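You operate a simulated robot arm through the tools that you are given. There is no shell and no other tool. Be economical: measure what you need, move in short steps, check, and stop when the job is done.

Carry out the task below with a simulated robot arm. There is one attempt and no reset: what you move stays moved.

## Task
Clamp the grooved disc and dab green paint in the middle of its top.
Fine: Dab with the dauber; close the tin again and stand the dauber in its cup. Set down upright: wooden dauber. A coat counts when it lies all over at full strength: go over it till it gets no stronger.
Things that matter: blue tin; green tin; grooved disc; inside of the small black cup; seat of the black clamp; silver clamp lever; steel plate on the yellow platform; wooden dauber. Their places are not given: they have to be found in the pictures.

The check looks at the end state, three seconds after you hand in, the way a careful person would. Anything else that was tipped, shoved, dropped, spilled or broken makes it a failure.

## Robot
A 6-joint arm with a two-finger parallel gripper, fixed in place. Base frame: the origin is at the foot of the arm, x ahead of it, y to its left, z up; the work surface is at about z = 770. Readings come in mm, rad, newtons and seconds.
With the tool pointing down near the work surface it reaches from about 260 to 680 mm from the base axis. Its first joint turns from -1.152 to 1.152 rad. Payload 2.9 kg.
The TCP is the grasp point between the finger pads, 30 mm short of the fingertips. In the tool frame z runs along the fingers and y along their closing line. The gripper opens to 110 mm. The fingers are 20 mm wide and 10 mm thick; the gripper's body (48 by 112 mm) begins 55 mm behind the TCP.
Orientation is that of the tool frame in the base frame, as [roll, pitch, yaw] about the fixed x, y, z axes, in that order (R = Rz(yaw) Ry(pitch) Rx(roll)). With the fingers straight down and closing along the base's y, the tool's x points along the base's -x, its y along +y and its z along -z.

## Interface
- The arm moves only by the tool drive_tool. Its argument "commands" is text: rows parted by semicolons, each of 7 numbers parted by spaces: the turn, a rotation vector about the base's x, y, z in degrees, then the shift along the base's x, y, z in mm, then the finger opening in mm, from 0 to 110. In form: wx wy wz dx dy dz hand; .... A call has 1 to 8 rows; each row is the pose to reach, as a shift and turn from the pose commanded when the call began. A row lasts 0.2 s, in which the tool goes at most 50 mm and 0.15 rad; a call with a longer step from one row to the next is refused whole, and so is a gripper value outside its range. A pose out of reach is approached as far as the arm can. The call stops where the force on the tool passes 70 N (or 10 N more than at its start, if that is more) or the arm is blocked; 0.2 s more then pass. The fingers move at their own pace (about 108 mm/s each) and stop on an object; they squeeze with about 39 N. The grip force told is the motor's: it shows also when the fingers shut on nothing. Time passes only in rows, and 0.2 s behind the last, so rows that repeat a pose let the fingers close. It gives the time, the measured TCP pose, the force on the tool (base axes), the opening and the grip force at its end, in the units of the frame above (readings bear some noise), with the torque about the TCP (base axes, N m) and any sound that the robot's microphone picked up.
- Cameras (640 x 400 px; columns grow to the right, rows downward): "scene" is fixed at [45.5, 414.4, 1388.8]; the picture's right is [-0.96, -0.29, 0.00], its down [-0.15, 0.49, -0.86] and it looks along [0.25, -0.82, -0.51] (base axes); focal length 319 px, centre (320, 200). "wrist" rides on the gripper at [72, 17, -103] in the tool frame; the picture's right is [-0.23, 0.97, 0.00], its down [-0.76, -0.18, -0.62] and it looks along [-0.61, -0.14, 0.78] (tool axes); focal length 222 px, centre (320, 200).
- capture(camera): a new picture of that camera. It takes no simulated time.
- measure_at(camera, pixels): for up to 12 pixels [column, row] of the newest picture of that camera ("zoom" is the newest enlarged one), the place [x, y, z] in the base frame of the surface seen there, good to about 3 mm. It takes no simulated time.
- enlarge(camera, box): a new picture of the part [left, top, right, bottom] of that camera's present view, enlarged. It takes no simulated time.
- job_done(): hands the job in; it is judged then, once.

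Go step by step. Measure first, check grasps and placings, and put right what went wrong. The budget is 80 turns and 46 pictures, counting those below and the enlarged ones. Unless the task says otherwise, let go and move clear before handing in, and close with one line.

The tools are called after "Request:" as name(argument=value, ...) on one line, values as JSON. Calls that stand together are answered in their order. drive_tool: Moves the arm, as the interface text tells. Its arguments: {"type":"object","properties":{"commands":{"type":"string"}},"required":["commands"]} The other tools are called the same way: capture (camera) takes a picture; measure_at (camera, pixels) gives the place of the surface under pixels of a picture; enlarge (camera, box) takes an enlarged picture of a part of a camera's view; job_done () hands the job in.

At the start:

```text
time_s: 0.0
position: [439.7, -129.3, 1185.8]
tcp_rot: [3.141, 0.001, 3.141]
wrist_force: [0.3, -0.4, 0.2]
ft_torque: [0.0, -0.01, -0.01]
finger_gap: 110.2
finger_force: 0.2
```

scene: 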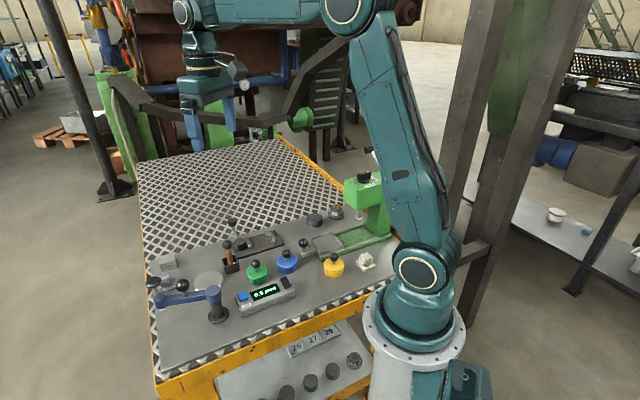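
wrist: 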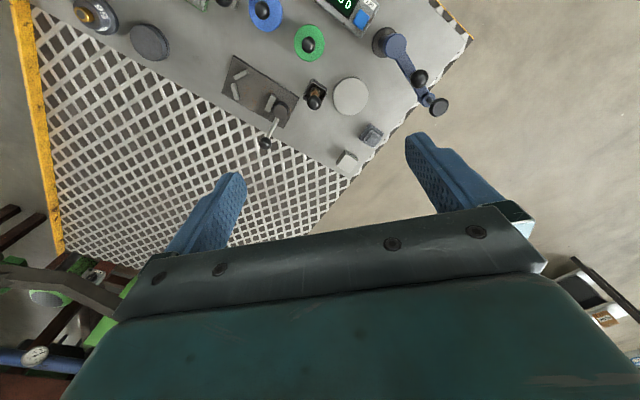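

The scene shows the work area around columns 140-400, rows 180-330. I'll enlarge parts of it to identify things.

Request:
enlarge(camera="scene", box=[140, 200, 300, 330])

Request:
enlarge(camera="scene", box=[270, 170, 410, 290])

Request:
enlarge(camera="wrist", box=[200, 0, 460, 180])

```text
3.08 times, centred on (220, 265) of scene
```

zoom: 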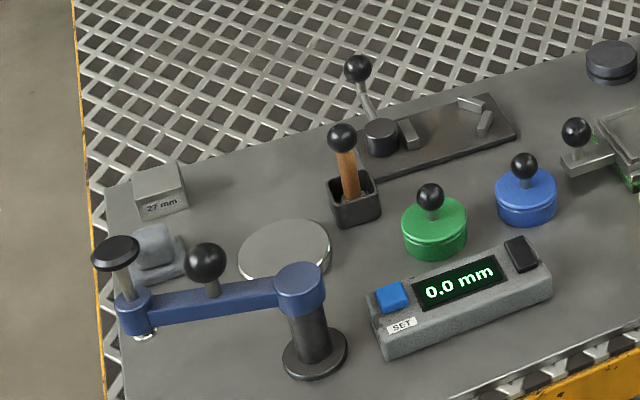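

```text
3.33 times, centred on (340, 230) of scene
```

zoom: 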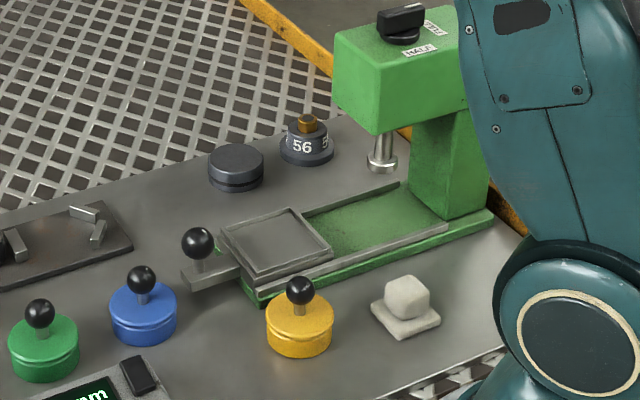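

```text
2.22 times, centred on (330, 90) of wrist
```

zoom: 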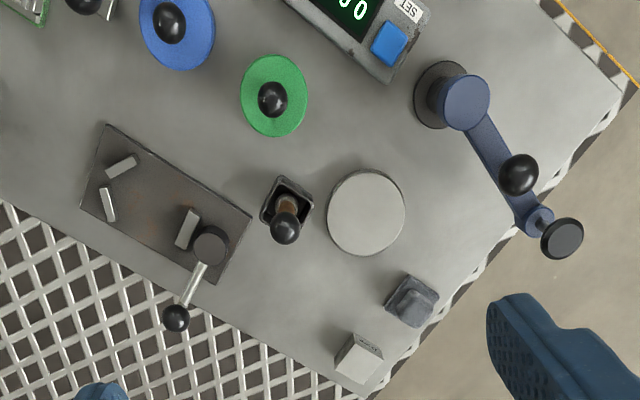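

The grooved disc appears to be the dark disc at scene (314,220); the clamp is the dark plate with V stops, and the dauber stands in the cup at zoom (285,220). I'll measure these.

Request:
measure_at(camera="zoom", pixels=[[272, 100], [250, 115], [285, 228], [305, 210], [264, 215], [176, 318], [210, 243], [187, 228], [122, 166], [107, 203], [150, 195], [300, 60]])

Request:
measure_at(camera="scene", pixels=[[315, 217], [308, 217], [321, 217], [315, 226], [336, 209], [256, 264], [264, 272], [229, 257], [231, 225], [253, 267], [300, 235], [274, 242]])

```text
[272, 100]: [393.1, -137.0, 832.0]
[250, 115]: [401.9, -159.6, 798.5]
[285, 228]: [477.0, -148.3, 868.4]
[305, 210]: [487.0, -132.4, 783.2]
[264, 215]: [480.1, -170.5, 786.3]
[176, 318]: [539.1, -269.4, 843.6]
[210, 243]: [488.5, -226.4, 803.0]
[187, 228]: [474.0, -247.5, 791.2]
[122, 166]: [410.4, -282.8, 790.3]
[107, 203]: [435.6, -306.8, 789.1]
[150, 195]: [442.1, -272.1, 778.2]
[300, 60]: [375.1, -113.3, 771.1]
```

```text
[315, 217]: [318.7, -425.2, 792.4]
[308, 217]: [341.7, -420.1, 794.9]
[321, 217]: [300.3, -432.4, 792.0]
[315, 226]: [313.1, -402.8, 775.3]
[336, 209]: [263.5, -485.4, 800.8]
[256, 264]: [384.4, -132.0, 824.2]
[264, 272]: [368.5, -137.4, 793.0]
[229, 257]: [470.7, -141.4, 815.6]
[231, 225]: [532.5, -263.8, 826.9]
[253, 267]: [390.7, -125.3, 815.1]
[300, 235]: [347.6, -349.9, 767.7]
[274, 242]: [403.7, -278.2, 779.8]
```

Readings give approximate places (disc about (318,-428), clamp about (450,-270)). I'll move to look at disc and clamp closely.

Request:
drive_tool(commands="0 0 0 -28 -26 -27 110; 0 0 0 -56 -52 -54 110; 0 0 0 -84 -78 -82 110; 0 0 0 -112 -104 -109 110; 0 0 0 -140 -131 -136 110")

Request:
capture(camera="wrist")

```text
time_s: 1.2
position: [298.3, -259.8, 1048.8]
tcp_rot: [-3.141, -0.001, 3.14]
wrist_force: [-0.2, -0.6, 0.6]
ft_torque: [0.04, -0.03, -0.01]
finger_gap: 110.1
finger_force: 0.0
```

```text
40 pictures are left
```

wrist: 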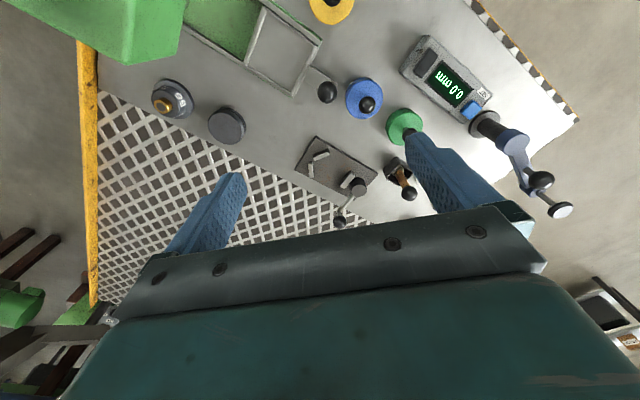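

The disc is at (227,125) and the clamp at (338,172). Enlarge both.

Request:
enlarge(camera="wrist", box=[185, 90, 281, 150])

Request:
measure_at(camera="zoom", pixels=[[270, 215], [200, 200], [340, 215], [270, 140], [270, 270], [120, 350]])

Request:
enlarge(camera="wrist", box=[274, 125, 434, 225])

```text
6.67 times, centred on (233, 120) of wrist
```

zoom: 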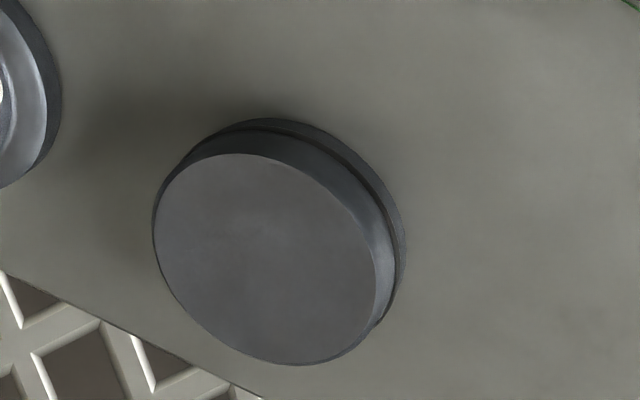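

```text
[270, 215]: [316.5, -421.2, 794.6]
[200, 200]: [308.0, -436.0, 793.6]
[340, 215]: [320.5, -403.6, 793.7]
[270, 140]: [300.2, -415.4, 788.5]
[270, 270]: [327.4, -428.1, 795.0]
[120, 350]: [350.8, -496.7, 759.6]
```

```text
4.00 times, centred on (354, 175) of wrist
```

zoom: 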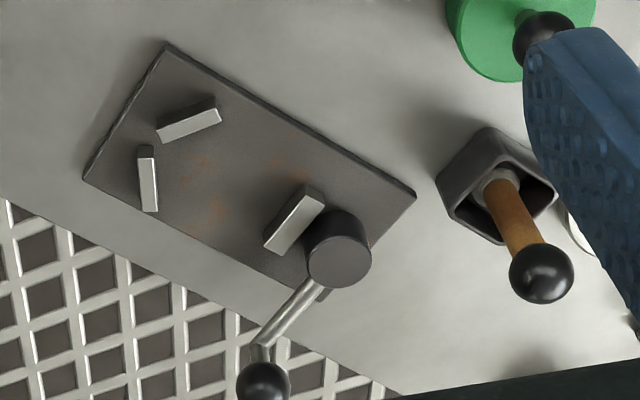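

The disc's top is around (323,-426,795). Now the clamp's detail: stops at zoom (190,125) and (148,180), jaw (295,220), cam (340,250), lever knob (262,385).

Request:
measure_at(camera="zoom", pixels=[[162, 128], [215, 112], [190, 126], [142, 155], [150, 203], [310, 200], [272, 238], [340, 262], [262, 380], [165, 45], [412, 195], [86, 180]])

Request:
measure_at(camera="wrist", pixels=[[410, 194], [402, 129], [368, 103], [402, 158], [389, 172], [208, 123], [245, 125], [227, 129], [226, 113], [229, 144]])

```text
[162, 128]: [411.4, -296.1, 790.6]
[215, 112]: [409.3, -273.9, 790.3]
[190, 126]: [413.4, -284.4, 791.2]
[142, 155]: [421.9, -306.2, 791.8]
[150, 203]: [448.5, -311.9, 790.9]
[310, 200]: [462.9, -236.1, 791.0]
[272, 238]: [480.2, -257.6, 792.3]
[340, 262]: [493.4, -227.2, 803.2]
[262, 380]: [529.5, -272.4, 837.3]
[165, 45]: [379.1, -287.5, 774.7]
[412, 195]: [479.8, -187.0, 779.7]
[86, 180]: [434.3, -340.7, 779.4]
```

```text
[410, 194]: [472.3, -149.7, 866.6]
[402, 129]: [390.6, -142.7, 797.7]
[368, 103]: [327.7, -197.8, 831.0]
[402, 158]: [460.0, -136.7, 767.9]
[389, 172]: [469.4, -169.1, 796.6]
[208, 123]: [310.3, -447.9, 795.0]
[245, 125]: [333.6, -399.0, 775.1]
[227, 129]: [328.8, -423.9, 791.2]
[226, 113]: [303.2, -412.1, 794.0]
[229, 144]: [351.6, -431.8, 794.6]
```

Disc centre by ray geometry is about (324,-424), diameter about 55; the clamp axis lies along 45°. Before descending I'll check the press head's location near the disc.

Request:
measure_at(camera="wrist", pixels=[[130, 60], [180, 20], [85, 30], [150, 30], [200, 40], [172, 100], [165, 104], [190, 100], [320, 40], [300, 90]])

Request:
drive_tool(commands="0 0 8 5 -35 -10 110; 0 0 16 10 -70 -20 110; 0 0 24 15 -105 -30 110; 0 0 32 20 -140 -45 110; 0 0 40 24 -164 -75 110; 0 0 45 24 -164 -110 110")

Request:
capture(camera="wrist")

```text
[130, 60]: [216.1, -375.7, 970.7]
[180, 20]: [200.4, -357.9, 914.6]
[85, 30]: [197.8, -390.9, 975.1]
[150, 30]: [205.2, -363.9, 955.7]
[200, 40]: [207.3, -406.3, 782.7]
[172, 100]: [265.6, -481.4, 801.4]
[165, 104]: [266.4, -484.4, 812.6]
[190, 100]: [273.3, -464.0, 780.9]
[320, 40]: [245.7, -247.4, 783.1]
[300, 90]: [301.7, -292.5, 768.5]
```

```text
time_s: 2.6
position: [324.2, -426.6, 936.9]
tcp_rot: [3.141, 0.0, -2.354]
wrist_force: [0.7, -0.6, -0.7]
ft_torque: [0.0, 0.0, 0.0]
finger_gap: 110.0
finger_force: 0.1
```

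```text
37 pictures are left
```

wrist: 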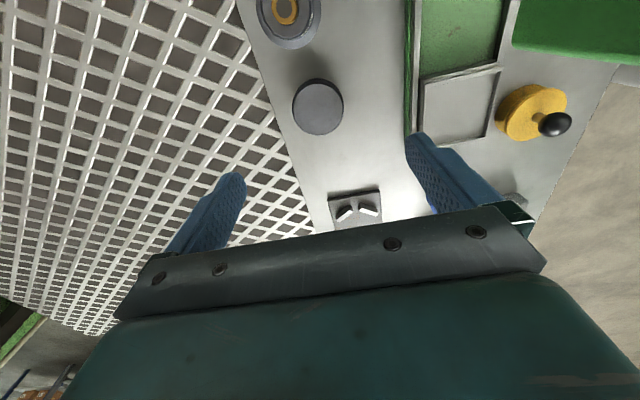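

The disc is now at (318,106) in the wrist view. I'll enlarge and measure its centre.

Request:
enlarge(camera="wrist", box=[270, 60, 366, 120])

Request:
measure_at(camera="wrist", pixels=[[318, 106], [297, 106], [340, 106], [318, 85], [318, 130], [304, 92], [332, 120], [332, 92], [304, 120]])

```text
6.67 times, centred on (318, 90) of wrist
```

zoom: 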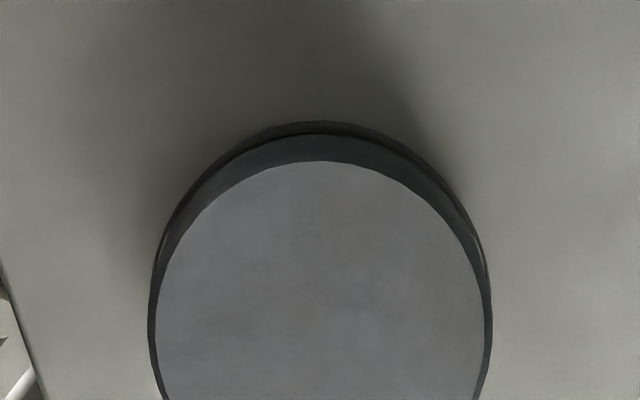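

```text
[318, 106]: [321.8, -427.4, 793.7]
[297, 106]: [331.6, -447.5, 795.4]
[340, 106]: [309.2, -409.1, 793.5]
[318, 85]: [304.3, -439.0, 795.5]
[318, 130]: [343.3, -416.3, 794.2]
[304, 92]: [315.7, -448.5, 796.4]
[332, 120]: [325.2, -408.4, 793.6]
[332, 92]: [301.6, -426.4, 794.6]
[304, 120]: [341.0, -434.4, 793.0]
```

The disc sits centred at about (323.7,-425.5), almost under the TCP. I'll descend around it to z≈804 and close.

Request:
drive_tool(commands="0 0 0 0 -1 -35 110; 0 0 0 0 -1 -70 110; 0 0 0 0 -1 -105 110; 0 0 0 0 -1 -125 110; 0 0 0 0 -1 -135 110; 0 0 0 0 -1 -135 110")

Request:
capture(camera="wrist")

```text
time_s: 4.0
position: [324.0, -427.6, 802.4]
tcp_rot: [-3.141, -0.001, -2.356]
wrist_force: [0.3, 0.1, -0.2]
ft_torque: [0.0, 0.04, 0.0]
finger_gap: 110.1
finger_force: 0.0
```

```text
35 pictures are left
```

wrist: 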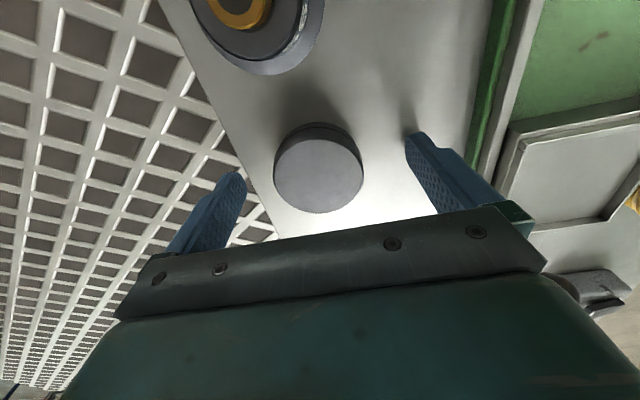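

The disc is between the fingers but about 4 mm nearer the camera (row 175 vs 182). I'll shift by (-3,-3) and close.

Request:
drive_tool(commands="0 0 0 -3 -3 0 110; 0 0 0 -3 -3 0 50; 0 0 0 -3 -3 0 50; 0 0 0 -3 -3 0 40; 0 0 0 -3 -3 0 40; 0 0 0 -3 -3 0 40")

Request:
capture(camera="wrist")

```text
time_s: 5.4
position: [319.7, -431.0, 804.1]
tcp_rot: [-3.141, 0.0, -2.357]
wrist_force: [1.7, -1.3, 0.5]
ft_torque: [-0.08, -0.08, -0.08]
finger_gap: 54.8
finger_force: 38.9
```

```text
34 pictures are left
```

wrist: 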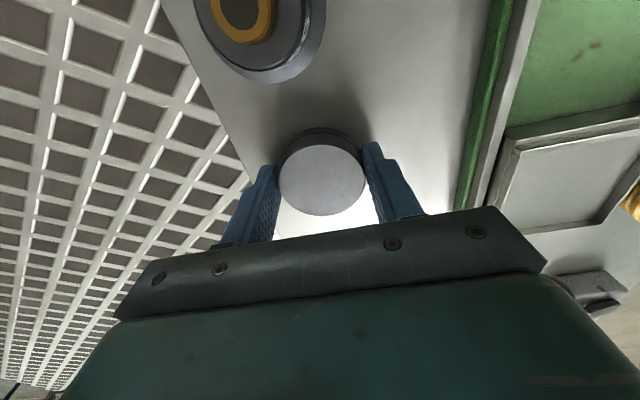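

Grip is solid at 54.8 mm. I'll lift the disc and carry it above the clamp seat, about (445,-273), then look.

Request:
drive_tool(commands="0 0 0 0 0 25 40; 0 0 0 0 0 65 40; 0 0 0 25 31 65 40; 0 0 0 50 62 65 40; 0 0 0 75 93 65 40; 0 0 0 100 124 65 40; 0 0 0 124 155 65 40; 0 0 0 124 155 55 40")

Request:
capture(camera="wrist")

Request:
enlarge(camera="scene", box=[190, 190, 310, 265])

```text
time_s: 7.2
position: [444.2, -275.6, 859.2]
tcp_rot: [3.141, 0.0, -2.357]
wrist_force: [-0.4, 0.6, -0.3]
ft_torque: [0.0, 0.0, -0.04]
finger_gap: 40.2
finger_force: 0.1
```

```text
33 pictures are left
```

wrist: 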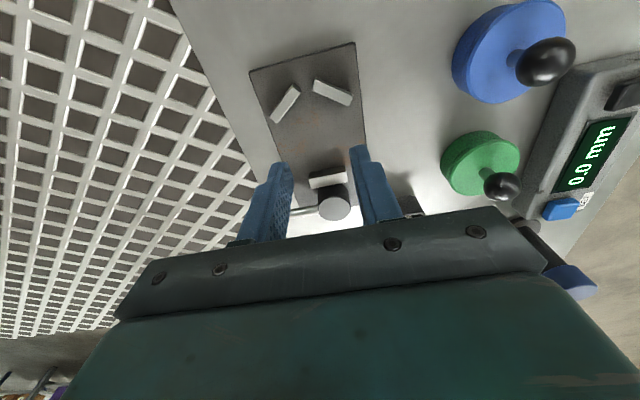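

```text
5.33 times, centred on (250, 228) of scene
```

zoom: 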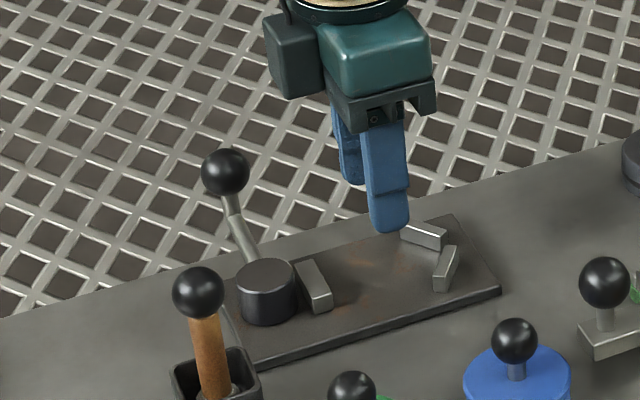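

The gap is 40 mm with no force: the disc slipped out. I'll find it.

Request:
capture(camera="scene")

Request:
enlarge(camera="scene", box=[270, 185, 366, 245])

```text
31 pictures are left
```

scene: 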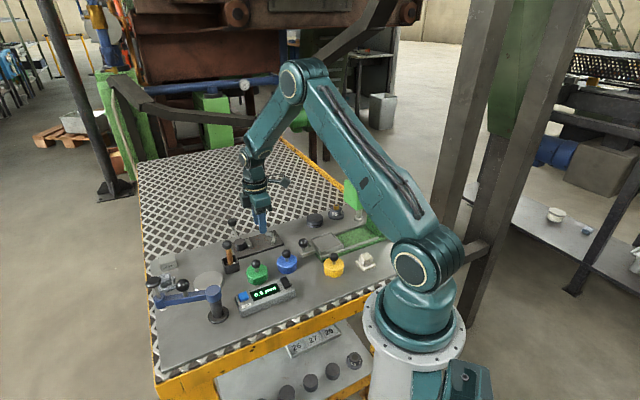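

```text
6.67 times, centred on (318, 215) of scene
```

zoom: 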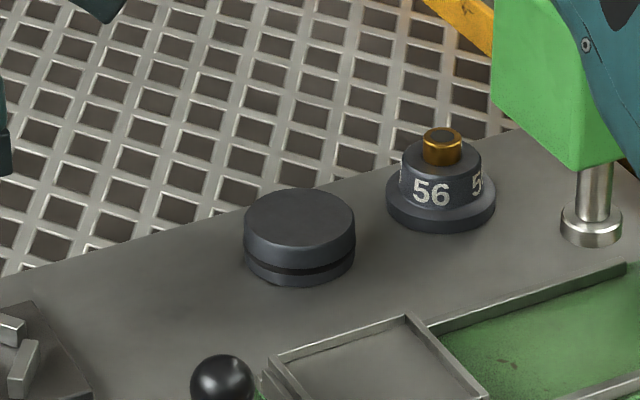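

The disc still stands upright near its old place (zoom (300,235)); it merely slipped on the lift. I'll go back above it with open fingers and look.

Request:
drive_tool(commands="0 0 0 0 0 20 60; 0 0 0 -25 -31 30 110; 0 0 0 -50 -62 30 110; 0 0 0 -75 -93 30 110; 0 0 0 -100 -124 30 110; 0 0 0 -124 -155 30 110; 0 0 0 -124 -155 0 110; 0 0 0 -124 -155 0 110")

Request:
capture(camera="wrist")

Request:
measure_at(camera="wrist", pixels=[[320, 150], [320, 140], [320, 160], [310, 150], [330, 150], [320, 100]])

```text
time_s: 9.0
position: [320.1, -429.0, 857.6]
tcp_rot: [-3.141, 0.0, -2.356]
wrist_force: [-0.8, -0.5, 0.7]
ft_torque: [-0.01, 0.02, 0.01]
finger_gap: 110.1
finger_force: 0.0
```

```text
29 pictures are left
```

wrist: 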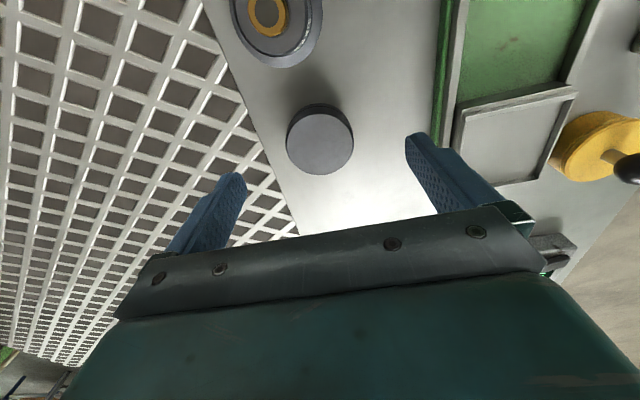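

```text
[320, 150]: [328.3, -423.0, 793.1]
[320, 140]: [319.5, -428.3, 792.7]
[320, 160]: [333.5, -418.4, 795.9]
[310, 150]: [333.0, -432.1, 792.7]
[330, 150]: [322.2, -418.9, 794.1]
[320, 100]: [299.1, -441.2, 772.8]
```

Disc centre (320,144) lies near (323.5,-426), so the TCP should move by (+3,+3). I'll descend deeper, grip, and lift a little to test.

Request:
drive_tool(commands="0 0 0 3 3 -25 110; 0 0 0 3 3 -50 110; 0 0 0 3 3 -57 110; 0 0 0 3 3 -57 45; 0 0 0 3 3 -57 30; 0 0 0 3 3 -57 20; 0 0 0 3 3 -57 20")

Request:
capture(camera="wrist")

Request:
drive_tool(commands="0 0 0 0 0 2 20; 0 0 0 0 0 5 20; 0 0 0 0 0 9 20; 0 0 0 0 0 14 20; 0 0 0 0 0 19 20; 0 0 0 0 0 24 20")

```text
time_s: 10.6
position: [322.4, -424.6, 801.9]
tcp_rot: [-3.141, 0.0, -2.356]
wrist_force: [0.9, -1.3, -0.1]
ft_torque: [-0.07, -0.09, 0.02]
finger_gap: 55.1
finger_force: 38.8
```

```text
28 pictures are left
```

wrist: 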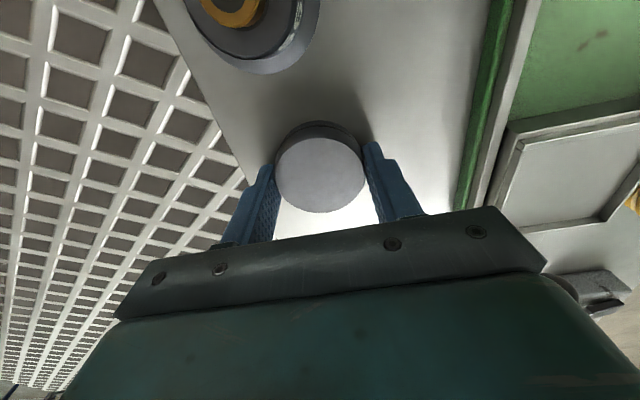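

```text
time_s: 12.0
position: [323.4, -426.1, 826.0]
tcp_rot: [-3.141, 0.001, -2.355]
wrist_force: [0.0, 1.0, -4.3]
ft_torque: [-0.01, -0.02, -0.07]
finger_gap: 54.7
finger_force: 38.9
```

It holds now (weight 4.3 N). Image geometry says the seated disc centre would match a commanded TCP near (445,-273); I'll carry it gently to just off that.

Request:
drive_tool(commands="0 0 0 0 0 5 20; 0 0 0 4 5 12 20; 0 0 0 15 19 19 20; 0 0 0 32 40 23 20; 0 0 0 49 61 23 20; 0 0 0 66 83 23 20; 0 0 0 80 100 23 20; 0 0 0 88 110 23 20")

Request:
drive_tool(commands="0 0 0 6 8 0 20; 0 0 0 16 20 0 20; 0 0 0 26 33 0 20; 0 0 0 32 41 0 20; 0 0 0 34.5 43.5 0 20; 0 0 0 34.5 43.5 0 20")

Request:
capture(camera="wrist")

```text
time_s: 13.8
position: [411.7, -315.3, 850.4]
tcp_rot: [3.14, 0.0, -2.358]
wrist_force: [-0.2, -0.3, -4.4]
ft_torque: [-0.01, 0.03, 0.0]
finger_gap: 54.7
finger_force: 39.1
```

```text
time_s: 15.2
position: [446.5, -271.6, 847.8]
tcp_rot: [3.14, 0.0, -2.355]
wrist_force: [0.1, -0.3, -3.8]
ft_torque: [-0.03, -0.02, 0.0]
finger_gap: 54.8
finger_force: 38.8
```

```text
27 pictures are left
```

wrist: 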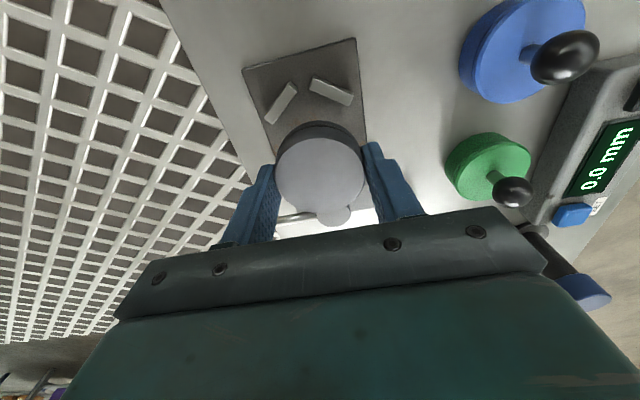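

The disc hangs level above the seat. I'll lower it gradually to the seat.

Request:
drive_tool(commands="0 0 0 0 0 -8 20; 0 0 0 0 0 -18 20; 0 0 0 0 0 -26 20; 0 0 0 0 0 -31 20; 0 0 0 0 0 -33 20; 0 0 0 0 0 -34 20; 0 0 0 0 0 -34 20")

Request:
capture(camera="wrist")

```text
time_s: 16.8
position: [446.1, -272.4, 814.6]
tcp_rot: [3.141, -0.001, -2.356]
wrist_force: [0.4, -0.1, -4.3]
ft_torque: [-0.02, 0.02, 0.01]
finger_gap: 54.7
finger_force: 39.3
```

```text
26 pictures are left
```

wrist: 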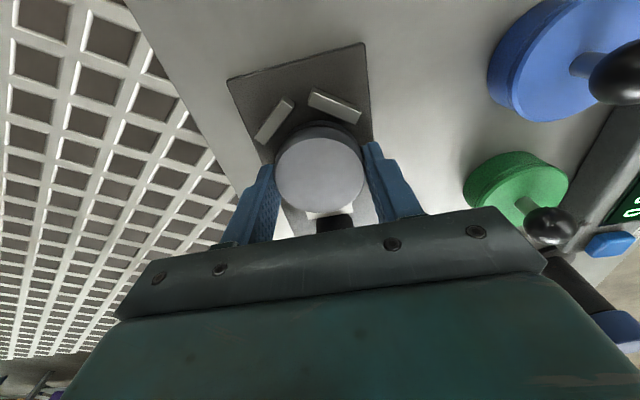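

Not yet on the seat (force still -4.3 N). Lowering in 1 mm steps.

Request:
drive_tool(commands="0 0 0 0 0 -1 20; 0 0 0 0 0 -2 20; 0 0 0 0 0 -3 20; 0 0 0 0 0 -3 20")

Request:
drive_tool(commands="0 0 0 0 0 -0.5 20; 0 0 0 0 0 -1 20; 0 0 0 0 0 -1 20")

```text
time_s: 17.8
position: [447.0, -272.9, 811.2]
tcp_rot: [3.14, 0.0, -2.356]
wrist_force: [-0.2, -1.4, -4.1]
ft_torque: [-0.01, 0.01, -0.01]
finger_gap: 54.7
finger_force: 39.0
```

```text
time_s: 18.6
position: [446.4, -271.7, 811.4]
tcp_rot: [3.141, 0.0, -2.357]
wrist_force: [-1.2, 0.5, -3.6]
ft_torque: [-0.01, -0.01, -0.03]
finger_gap: 55.0
finger_force: 39.1
```

Request:
drive_tool(commands="0 0 0 0 0 -0.5 20; 0 0 0 0 0 -1 20; 0 0 0 0 0 -1 20")

Request:
drive_tool(commands="0 0 0 0 0 -0.5 20; 0 0 0 0 0 -1 20; 0 0 0 0 0 -1 20")

Request:
enlarge(camera="scene", box=[200, 205, 296, 265])

```text
time_s: 19.4
position: [445.1, -272.3, 809.7]
tcp_rot: [-3.141, -0.001, -2.354]
wrist_force: [0.6, 1.8, 1.0]
ft_torque: [-0.11, 0.03, 0.01]
finger_gap: 54.6
finger_force: 39.5
```

```text
time_s: 20.2
position: [447.0, -273.5, 809.7]
tcp_rot: [3.141, 0.0, -2.356]
wrist_force: [-11.1, 8.3, 31.1]
ft_torque: [0.15, 0.47, -0.05]
finger_gap: 55.0
finger_force: 39.0
```

```text
6.67 times, centred on (248, 235) of scene
```

zoom: 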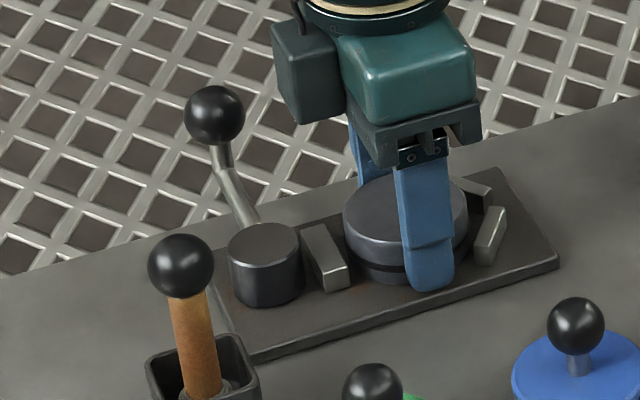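

The disc rests on the seat (31 N). I'll relieve by 0.7 mm and slide it gently towards the V stops.

Request:
drive_tool(commands="0 0 0 0 0 0.8 20; 0 0 0 -0.7 -0.7 0.8 20; 0 0 0 -1.4 -1.4 0.8 20; 0 0 0 -1.4 -1.4 0.8 20")

Request:
drive_tool(commands="0 0 0 -0.5 -0.5 0 20; 0 0 0 -1 -1 0 20; 0 0 0 -1 -1 0 20")

```text
time_s: 21.2
position: [444.9, -274.2, 810.3]
tcp_rot: [-3.14, -0.001, -2.356]
wrist_force: [4.5, 1.7, 7.3]
ft_torque: [0.05, -0.16, -0.01]
finger_gap: 54.7
finger_force: 39.3
```

```text
time_s: 22.0
position: [443.0, -275.8, 810.7]
tcp_rot: [-3.142, 0.0, -2.357]
wrist_force: [3.7, 0.2, 5.4]
ft_torque: [-0.13, -0.34, 0.06]
finger_gap: 54.9
finger_force: 38.8
```

Request:
drive_tool(commands="0 0 0 -0.5 -0.5 0 20; 0 0 0 -1 -1 0 20; 0 0 0 -1 -1 0 20")

Request:
capture(camera="wrist")

```text
time_s: 22.8
position: [443.4, -275.1, 809.5]
tcp_rot: [3.14, 0.001, -2.357]
wrist_force: [2.1, 3.4, 6.3]
ft_torque: [-0.09, -0.3, 0.15]
finger_gap: 54.9
finger_force: 38.7
```

```text
24 pictures are left
```

wrist: 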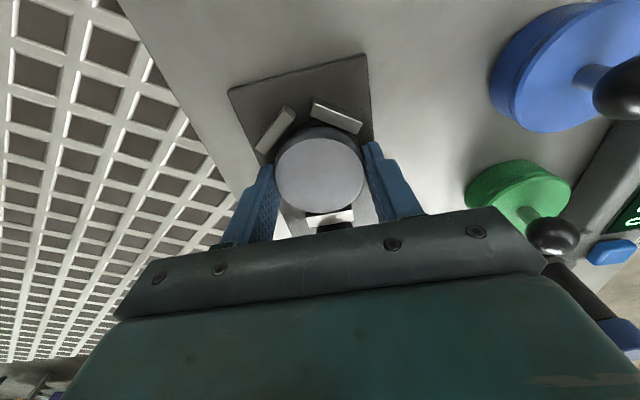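

Very near the stops. A little more until force rises.

Request:
drive_tool(commands="0 0 0 -0.7 -0.7 0 20; 0 0 0 -1 -1 0 20; 0 0 0 -1 -1 0 20")

Request:
drive_tool(commands="0 0 0 -0.7 -0.7 0 20; 0 0 0 -1 -1 0 20; 0 0 0 -1 -1 0 20")

```text
time_s: 23.6
position: [441.7, -275.7, 809.1]
tcp_rot: [3.141, -0.001, -2.357]
wrist_force: [3.0, 1.1, 6.1]
ft_torque: [0.15, -0.13, -0.02]
finger_gap: 54.9
finger_force: 39.0
```

```text
time_s: 24.4
position: [441.2, -277.5, 810.2]
tcp_rot: [3.14, 0.001, -2.354]
wrist_force: [9.4, 8.1, 3.6]
ft_torque: [0.06, -0.09, -0.13]
finger_gap: 54.9
finger_force: 39.1
```

Contact with the stops (9, 8 N). Release a bit wide and rise straight up.

Request:
drive_tool(commands="0 0 0 0.3 0.3 0 50; 0 0 0 0.3 0.3 0 70; 0 0 0 0.3 0.3 0 80; 0 0 0 0.3 0.3 25 80; 0 0 0 0.3 0.3 60 80; 0 0 0 0.3 0.3 100 80; 0 0 0 0.3 0.3 120 80")

Request:
enlarge(camera="wrist", box=[220, 40, 420, 165])

```text
time_s: 26.0
position: [441.0, -273.3, 929.7]
tcp_rot: [3.141, -0.001, -2.357]
wrist_force: [0.7, 0.6, 0.0]
ft_torque: [0.0, -0.03, 0.0]
finger_gap: 79.8
finger_force: 0.1
```

```text
3.20 times, centred on (320, 102) of wrist
```

zoom: 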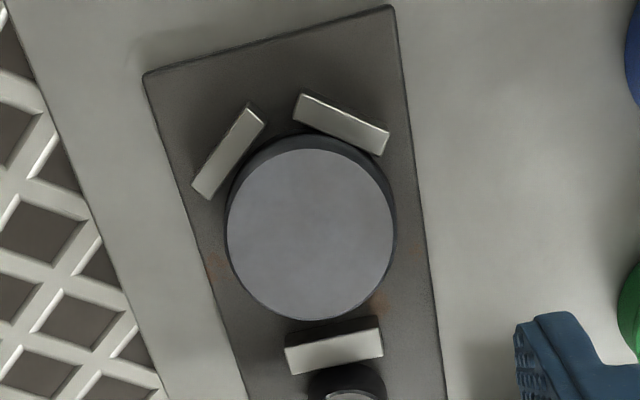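

The disc sits in the V (zoom (310,230)), upright. Now I move above the lever knob, near (539,-272,835), turning so the fingers close across the lever's swing.

Request:
drive_tool(commands="0 0 -8 12 0 0 60; 0 0 -16 24 0 0 60; 0 0 -24 36 0 0 60; 0 0 -32 48 0 0 60; 0 0 -40 60 0 0 60; 0 0 -48 72 0 0 60; 0 0 -56 84 2 0 60; 0 0 -64 97 4 0 60")

Request:
drive_tool(commands="0 0 -8 0 0 0 60; 0 0 -16 0 0 0 60; 0 0 -24 0 0 -10 60; 0 0 -26 0 0 -20 60; 0 0 -26 0 0 -20 60")

Request:
capture(camera="wrist")

```text
time_s: 27.8
position: [537.2, -273.7, 930.2]
tcp_rot: [-3.141, -0.002, 2.808]
wrist_force: [0.6, -0.4, -0.6]
ft_torque: [-0.04, 0.01, 0.02]
finger_gap: 60.2
finger_force: 0.0
```

```text
time_s: 29.0
position: [536.5, -272.9, 909.5]
tcp_rot: [3.141, 0.0, 2.354]
wrist_force: [-0.5, 0.7, -0.4]
ft_torque: [-0.04, 0.01, -0.02]
finger_gap: 60.0
finger_force: 0.1
```

```text
22 pictures are left
```

wrist: 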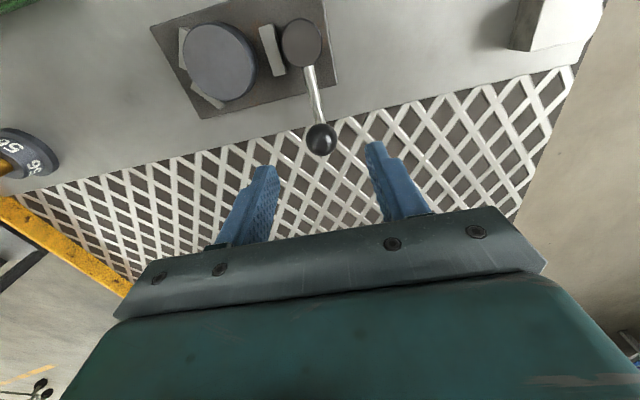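

The knob (321,139) is exactly under the TCP. I'll descend and grip it.

Request:
drive_tool(commands="0 0 0 0 0 -25 60; 0 0 0 0 0 -50 60; 0 0 0 0 0 -62 60; 0 0 0 0 0 -62 30; 0 0 0 0 0 -62 15; 0 0 0 0 0 -62 15")

Request:
drive_tool(commands="0 0 4 1.5 1.5 0 15; 0 0 8 4 4 0 15; 0 0 8 4 4 0 15")

```text
time_s: 30.4
position: [538.3, -273.0, 845.1]
tcp_rot: [3.141, -0.001, 2.357]
wrist_force: [1.6, -0.5, -5.1]
ft_torque: [-0.09, -0.15, -0.04]
finger_gap: 27.1
finger_force: 44.9
```

```text
time_s: 31.2
position: [541.4, -269.0, 845.2]
tcp_rot: [3.141, -0.003, 2.498]
wrist_force: [4.2, 4.5, -11.9]
ft_torque: [-0.14, -0.33, -0.46]
finger_gap: 27.2
finger_force: 45.0
```

The knob moves with low resistance toward +u. I'll follow the arc about the pivot (492,-227), checking force.

Request:
drive_tool(commands="0 0 2 2.8 4.3 0 15; 0 0 7 5.9 9.1 0 15; 0 0 12 8.5 14.1 0 15; 0 0 17 10.7 19.4 0 15; 0 0 17 10.7 19.4 0 15")

Request:
enlarge(camera="scene", box=[180, 200, 308, 280])

```text
time_s: 32.4
position: [551.9, -248.8, 846.0]
tcp_rot: [3.14, 0.001, 2.796]
wrist_force: [10.2, -5.7, -23.3]
ft_torque: [-0.27, -0.5, 0.18]
finger_gap: 27.1
finger_force: 45.0
```

```text
5.00 times, centred on (244, 240) of scene
```

zoom: 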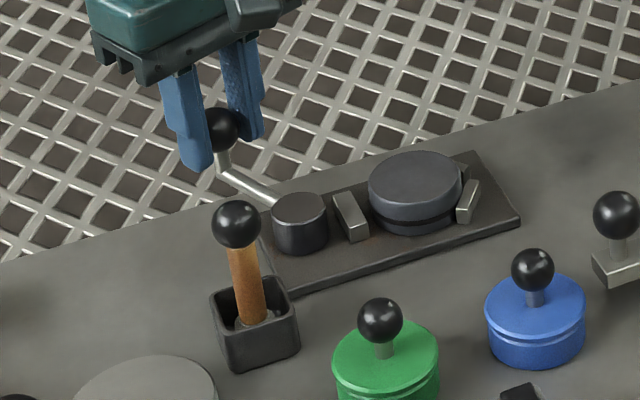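

The lever swings; the gripping force shows a slight downward and outward pull, so I'll lower 2 mm, widen the radius slightly, and continue.

Request:
drive_tool(commands="0 0 2 1.5 0 -2 15; 0 0 5 3.2 5 -2 15; 0 0 10 4.4 10.6 -2 15; 0 0 15 5.2 16.4 -2 15; 0 0 20 5.5 22.2 -2 15; 0 0 20 5.5 22.2 -2 15")

```text
time_s: 33.8
position: [556.1, -227.7, 845.7]
tcp_rot: [3.14, -0.003, 3.14]
wrist_force: [-15.3, -2.5, -10.5]
ft_torque: [-0.05, -0.02, 0.13]
finger_gap: 27.2
finger_force: 45.0
```

Request:
drive_tool(commands="0 0 5 -1.8 5.7 0 15; 0 0 10 -2.6 11.3 0 15; 0 0 15 -3.8 16.8 0 15; 0 0 20 -5.5 22.2 0 15; 0 0 20 -5.5 22.2 0 15")

Request:
enlarge(camera="scene", box=[180, 200, 308, 280])

```text
time_s: 35.0
position: [553.1, -206.9, 845.6]
tcp_rot: [3.141, -0.002, -2.793]
wrist_force: [-17.3, -9.7, -3.7]
ft_torque: [-0.35, 0.75, 0.16]
finger_gap: 26.9
finger_force: 45.4
```

```text
5.00 times, centred on (244, 240) of scene
```

zoom: 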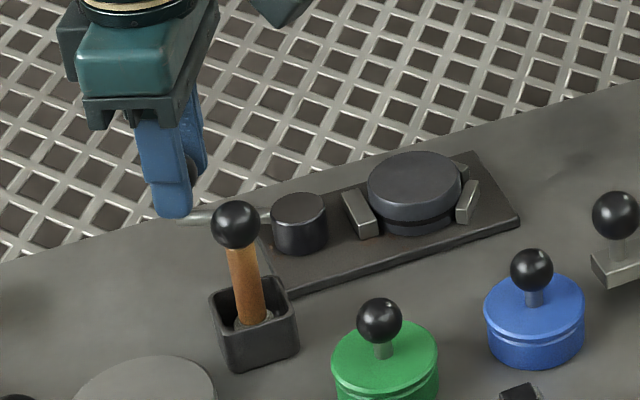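

The jaw is advancing on the disc. Continue the arc with a smaller radius.

Request:
drive_tool(commands="0 0 5 -4 4.4 0 15; 0 0 10 -6.5 9.3 0 15; 0 0 15 -9.5 13.9 0 15; 0 0 15 -9.5 13.9 0 15")

Request:
drive_tool(commands="0 0 5 -3.3 4.4 0 15; 0 0 10 -7.1 8.4 0 15; 0 0 10 -7.1 8.4 0 15")

Request:
enlarge(camera="scene", box=[180, 200, 308, 280])

```text
time_s: 36.0
position: [544.8, -190.6, 846.4]
tcp_rot: [-3.137, 0.004, -2.528]
wrist_force: [21.4, -7.3, -26.8]
ft_torque: [0.01, -0.51, -0.06]
finger_gap: 27.2
finger_force: 44.8
```

```text
time_s: 36.8
position: [542.7, -191.6, 847.5]
tcp_rot: [-3.109, 0.008, -2.37]
wrist_force: [15.7, -13.3, -14.3]
ft_torque: [-0.53, -0.23, -0.04]
finger_gap: 27.1
finger_force: 45.2
stopped in row 3: the force on the tool passed its limit at 70 N (the readings are from after the stop); the commanded pose is now the measured one
```

```text
5.00 times, centred on (244, 240) of scene
```

zoom: 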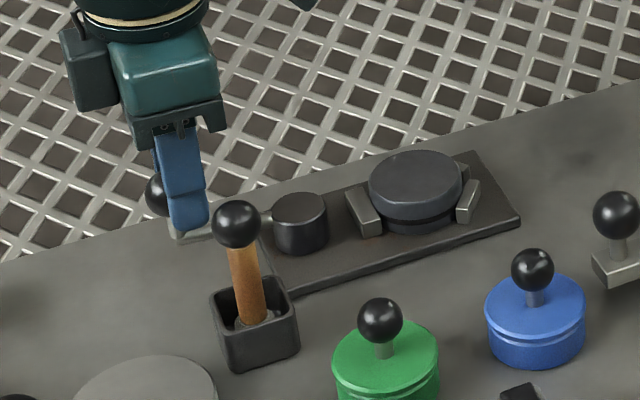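

The jaw bears on the disc and the lever reached its hard stop (70 N). I'll open, rise, and correct the small tilt.

Request:
drive_tool(commands="0 0 0 0 0 0 40; 0 0 0 0 0 0 60; 0 0 0 0 0 0 60; 0 0 0 0 0 25 60; 1 1.6 0 0 0 60 60; 1 1.6 0 -25 -10 100 60; 1 1.6 0 -60 -30 120 60; 1 1.6 0 -60 -30 120 60")

Request:
capture(camera="wrist")

Request:
enlarge(camera="scene", box=[180, 200, 308, 280])

```text
time_s: 38.6
position: [482.5, -219.0, 970.2]
tcp_rot: [3.137, -0.001, -2.367]
wrist_force: [-0.5, 0.3, 0.7]
ft_torque: [0.0, -0.01, 0.04]
finger_gap: 59.8
finger_force: 0.0
```

```text
18 pictures are left
```

wrist: 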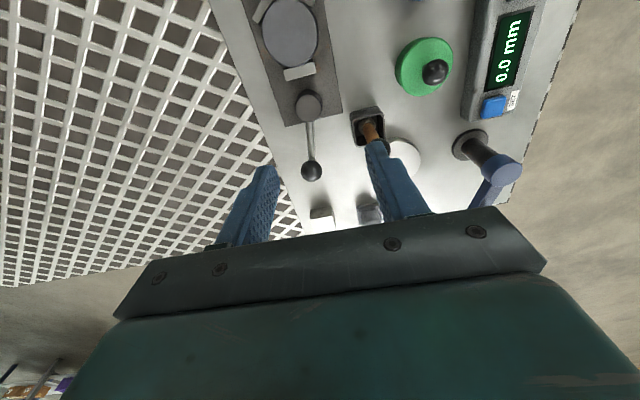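

```text
5.00 times, centred on (244, 240) of scene
```

zoom: 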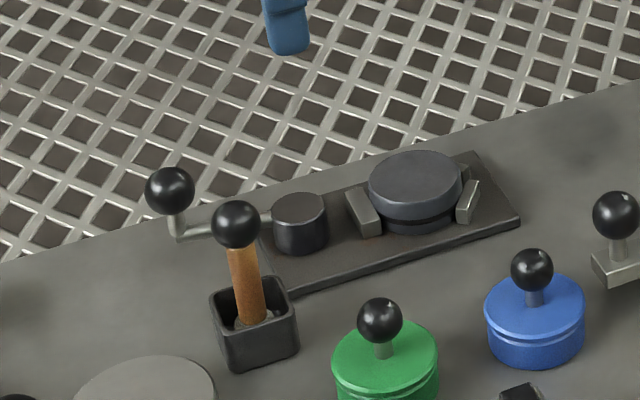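

Clamped: lever aligned with the plate and jaw flush on the disc. Next, the green tin lid knob, about (392.5,-138.5), knob top near z 833; I'll move above it.

Request:
drive_tool(commands="0 0 0 -25 22 0 60; 0 0 0 -50 45 0 60; 0 0 0 -75 68 0 60; 0 0 0 -90 82 -10 60; 0 0 0 -90 82 -40 60; 0 0 0 -90 82 -67 60; 0 0 0 -90 82 -67 60")

Request:
capture(camera="wrist")

```text
time_s: 40.2
position: [391.8, -137.8, 899.9]
tcp_rot: [3.137, 0.0, -2.365]
wrist_force: [0.0, 0.1, -0.6]
ft_torque: [0.03, -0.01, -0.02]
finger_gap: 60.1
finger_force: 0.0
```

```text
16 pictures are left
```

wrist: 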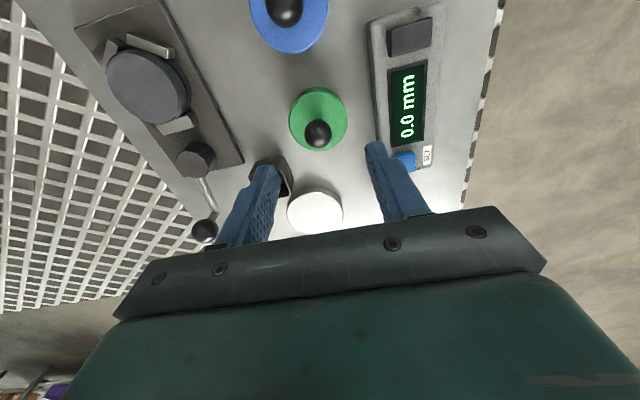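

The knob (318,134) matches the expected projection, so I'm centred. Descend, grip, and lift slowly.

Request:
drive_tool(commands="0 0 0 0 0 -10 44; 0 0 0 0 0 -35 44; 0 0 0 0 0 -55 44; 0 0 0 0 0 -64 44; 0 0 0 0 0 -64 25; 0 0 0 0 0 -64 12; 0 0 0 0 0 -64 12")

Request:
drive_tool(commands="0 0 0 0 0 1 12; 0 0 0 0 0 3 12; 0 0 0 0 0 6 12; 0 0 0 0 0 10 12; 0 0 0 0 0 18 12; 0 0 0 0 0 28 12; 0 0 0 0 0 38 12; 0 0 0 0 0 44 12")

Request:
enlarge(camera="scene", box=[200, 200, 328, 280])

```text
time_s: 41.8
position: [392.2, -138.7, 839.8]
tcp_rot: [3.137, 0.001, -2.367]
wrist_force: [0.3, 0.0, 0.4]
ft_torque: [0.02, -0.02, -0.01]
finger_gap: 21.9
finger_force: 38.9
heard: snap
```

```text
time_s: 43.6
position: [393.3, -138.6, 884.0]
tcp_rot: [3.135, 0.001, -2.365]
wrist_force: [-0.4, -0.7, -1.4]
ft_torque: [0.01, 0.0, -0.01]
finger_gap: 22.1
finger_force: 38.7
```

```text
5.00 times, centred on (264, 240) of scene
```

zoom: 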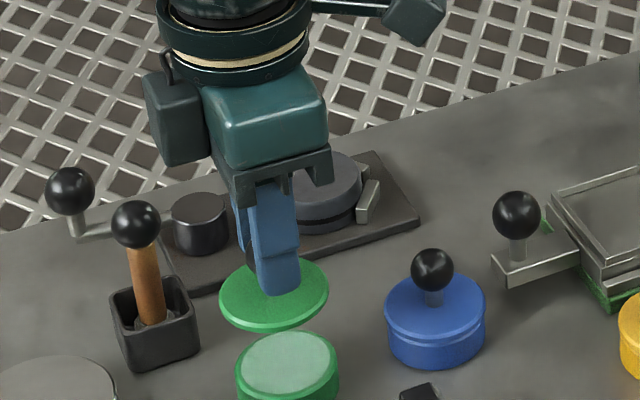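

The lid is off, with paint visible in the tin at zoom (290,365). I'll set the lid down on the free table spot near (418,-197).

Request:
drive_tool(commands="0 0 0 6 -14 0 12; 0 0 0 14 -33 0 12; 0 0 0 22 -50 0 12; 0 0 0 25.5 -57 0 12; 0 0 0 25.5 -57 -15 12; 0 0 0 25.5 -57 -35 12; 0 0 0 25.5 -57 -50 12; 0 0 0 25.5 -57 -55 12")

Request:
enlarge(camera="scene", box=[200, 200, 328, 280])

```text
time_s: 45.4
position: [417.5, -195.5, 826.8]
tcp_rot: [3.137, 0.001, -2.367]
wrist_force: [-0.1, -0.7, -1.4]
ft_torque: [-0.02, 0.02, -0.02]
finger_gap: 21.8
finger_force: 38.6
```

```text
5.00 times, centred on (264, 240) of scene
```

zoom: 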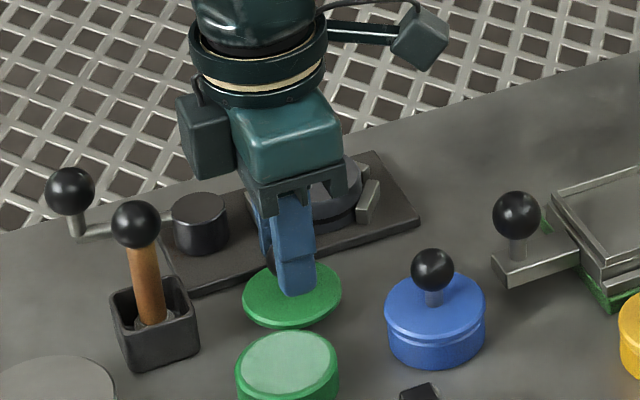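

Clear of neighbours. Lower in small steps to contact.

Request:
drive_tool(commands="0 0 0 0 0 -2 12; 0 0 0 0 0 -4 12; 0 0 0 0 0 -6 12; 0 0 0 0 0 -6 12")

Request:
drive_tool(commands="0 0 0 0 0 -1 12; 0 0 0 0 0 -2 12; 0 0 0 0 0 -2 12")

Request:
drive_tool(commands="0 0 0 0 0 -1 12; 0 0 0 0 0 -2 12; 0 0 0 0 0 -2 12")

```text
time_s: 46.4
position: [417.3, -195.2, 820.1]
tcp_rot: [3.137, 0.0, -2.367]
wrist_force: [1.1, -0.2, -0.3]
ft_torque: [-0.02, 0.01, 0.0]
finger_gap: 22.4
finger_force: 38.7
```

```text
time_s: 47.2
position: [416.3, -196.9, 818.3]
tcp_rot: [3.137, 0.0, -2.367]
wrist_force: [-0.2, 0.7, 0.3]
ft_torque: [0.05, 0.05, -0.01]
finger_gap: 22.3
finger_force: 38.8
```

```text
time_s: 48.0
position: [417.6, -197.0, 818.0]
tcp_rot: [3.139, 0.002, -2.368]
wrist_force: [-8.3, 3.2, 32.9]
ft_torque: [0.01, 0.28, 0.01]
finger_gap: 21.9
finger_force: 39.2
```

Lid rests on the table (contact 33 N, TCP about 817). Release, rise, and move above the dauber near (475,-147).

Request:
drive_tool(commands="0 0 0 0 0 1.5 12; 0 0 0 0 0 1.5 40; 0 0 0 0 0 1.5 50; 0 0 0 0 0 30 50; 0 0 0 0 0 70 50; 0 0 0 15 13 110 50; 0 0 0 40 35 120 50; 0 0 0 57 49 120 50")

Request:
capture(camera="wrist")

```text
time_s: 49.8
position: [473.7, -147.8, 935.9]
tcp_rot: [3.136, 0.001, -2.367]
wrist_force: [-0.4, 0.6, 0.9]
ft_torque: [-0.01, -0.03, 0.02]
finger_gap: 50.1
finger_force: 0.1
```

```text
13 pictures are left
```

wrist: 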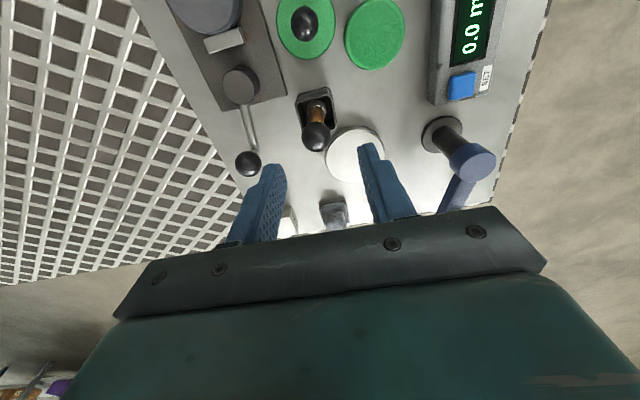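

Knob (315,137) is a few mm off: shift (+4,-1.5), then descend to its centre (z≈858) and grip.

Request:
drive_tool(commands="0 0 0 4 -1.5 -10 50; 0 0 0 4 -1.5 -35 50; 0 0 0 4 -1.5 -60 50; 0 0 0 4 -1.5 -77 50; 0 0 0 4 -1.5 -77 25; 0 0 0 4 -1.5 -77 12; 0 0 0 4 -1.5 -77 12")

Request:
drive_tool(commands="0 0 0 0 0 2 12; 0 0 0 0 0 8 12; 0 0 0 0 0 18 12; 0 0 0 0 0 28 12; 0 0 0 0 0 38 12; 0 0 0 0 0 44 12; 0 0 0 0 0 46 12")

Request:
enlarge(camera="scene", box=[190, 190, 318, 270])

```text
time_s: 51.4
position: [477.7, -150.6, 861.1]
tcp_rot: [3.136, 0.0, -2.364]
wrist_force: [0.0, 0.3, 0.1]
ft_torque: [-0.02, 0.02, 0.0]
finger_gap: 24.2
finger_force: 38.7
```

```text
time_s: 53.0
position: [479.0, -147.1, 906.7]
tcp_rot: [3.135, 0.0, -2.367]
wrist_force: [1.1, -0.6, 0.2]
ft_torque: [-0.02, 0.0, 0.01]
finger_gap: 24.4
finger_force: 39.0
```

```text
5.00 times, centred on (254, 230) of scene
```

zoom: 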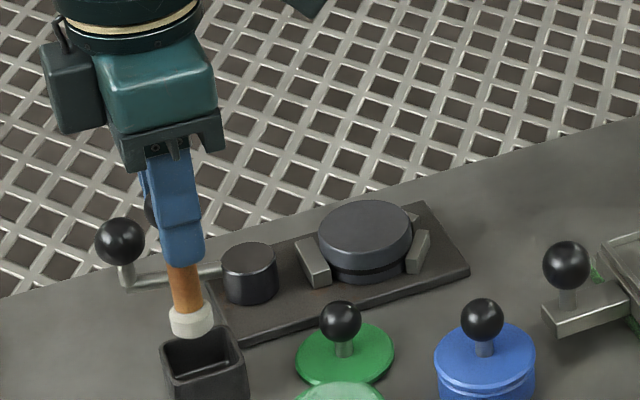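

The dauber is held vertical (white pad at zoom (192,318)). I'll measure the paint surface, cup, and disc top in the last wrist picture.

Request:
measure_at(camera="wrist", pixels=[[375, 35], [365, 35], [385, 35], [375, 20], [375, 50], [347, 35], [404, 35], [375, 64], [326, 120], [310, 100], [205, 5], [215, 20]])

Request:
measure_at(camera="zoom", pixels=[[350, 390], [365, 225], [340, 225], [390, 225], [190, 325], [365, 240], [330, 385], [365, 205]])

```text
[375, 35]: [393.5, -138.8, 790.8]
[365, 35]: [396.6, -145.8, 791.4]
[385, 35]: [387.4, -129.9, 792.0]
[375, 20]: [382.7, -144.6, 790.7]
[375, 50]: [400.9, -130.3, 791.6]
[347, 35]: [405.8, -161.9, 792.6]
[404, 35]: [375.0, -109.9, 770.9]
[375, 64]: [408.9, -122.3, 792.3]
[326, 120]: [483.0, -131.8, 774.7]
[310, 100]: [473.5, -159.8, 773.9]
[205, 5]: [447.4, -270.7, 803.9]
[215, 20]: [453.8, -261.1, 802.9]
```

```text
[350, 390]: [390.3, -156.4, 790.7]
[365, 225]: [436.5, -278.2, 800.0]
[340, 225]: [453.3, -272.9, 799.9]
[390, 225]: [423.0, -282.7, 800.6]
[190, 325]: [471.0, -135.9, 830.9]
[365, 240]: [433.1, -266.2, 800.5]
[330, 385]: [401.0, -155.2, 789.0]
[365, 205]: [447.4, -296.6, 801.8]
```

Paint surface is at z≈791, centre (393,-139). Move the dauber over the tin and dip slowly.

Request:
drive_tool(commands="0 0 0 -8 1 0 12; 0 0 0 -25 3 0 12; 0 0 0 -45 5 0 12; 0 0 0 -65 7 0 12; 0 0 0 -80 9 0 12; 0 0 0 -86.5 9.5 0 12; 0 0 0 -86.5 9.5 -12 12; 0 0 0 -86.5 9.5 -22 12")

Request:
drive_tool(commands="0 0 0 0 0 -3 12; 0 0 0 0 0 -6 12; 0 0 0 0 0 -8 12; 0 0 0 0 0 -9 12; 0 0 0 0 0 -9 12")

Request:
enlarge(camera="scene", box=[190, 200, 318, 280])

```text
time_s: 54.8
position: [391.8, -139.5, 883.5]
tcp_rot: [3.135, 0.0, -2.366]
wrist_force: [-0.1, 0.7, -0.3]
ft_torque: [-0.01, 0.04, 0.02]
finger_gap: 24.0
finger_force: 39.2
```

```text
time_s: 56.0
position: [390.7, -140.1, 875.6]
tcp_rot: [3.14, 0.001, -2.367]
wrist_force: [-3.7, 0.9, 32.7]
ft_torque: [-0.02, 0.19, 0.04]
finger_gap: 24.6
finger_force: 39.3
```

```text
5.00 times, centred on (254, 240) of scene
```

zoom: 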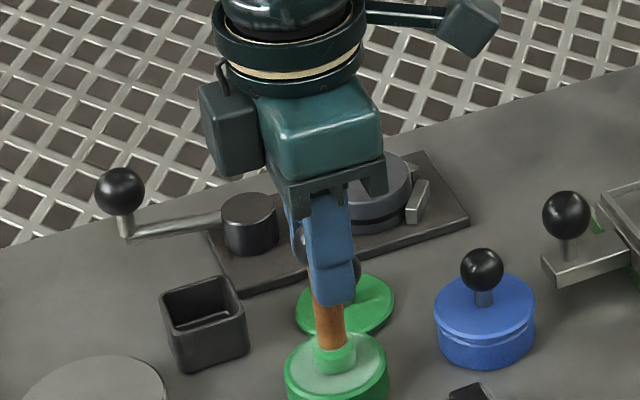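

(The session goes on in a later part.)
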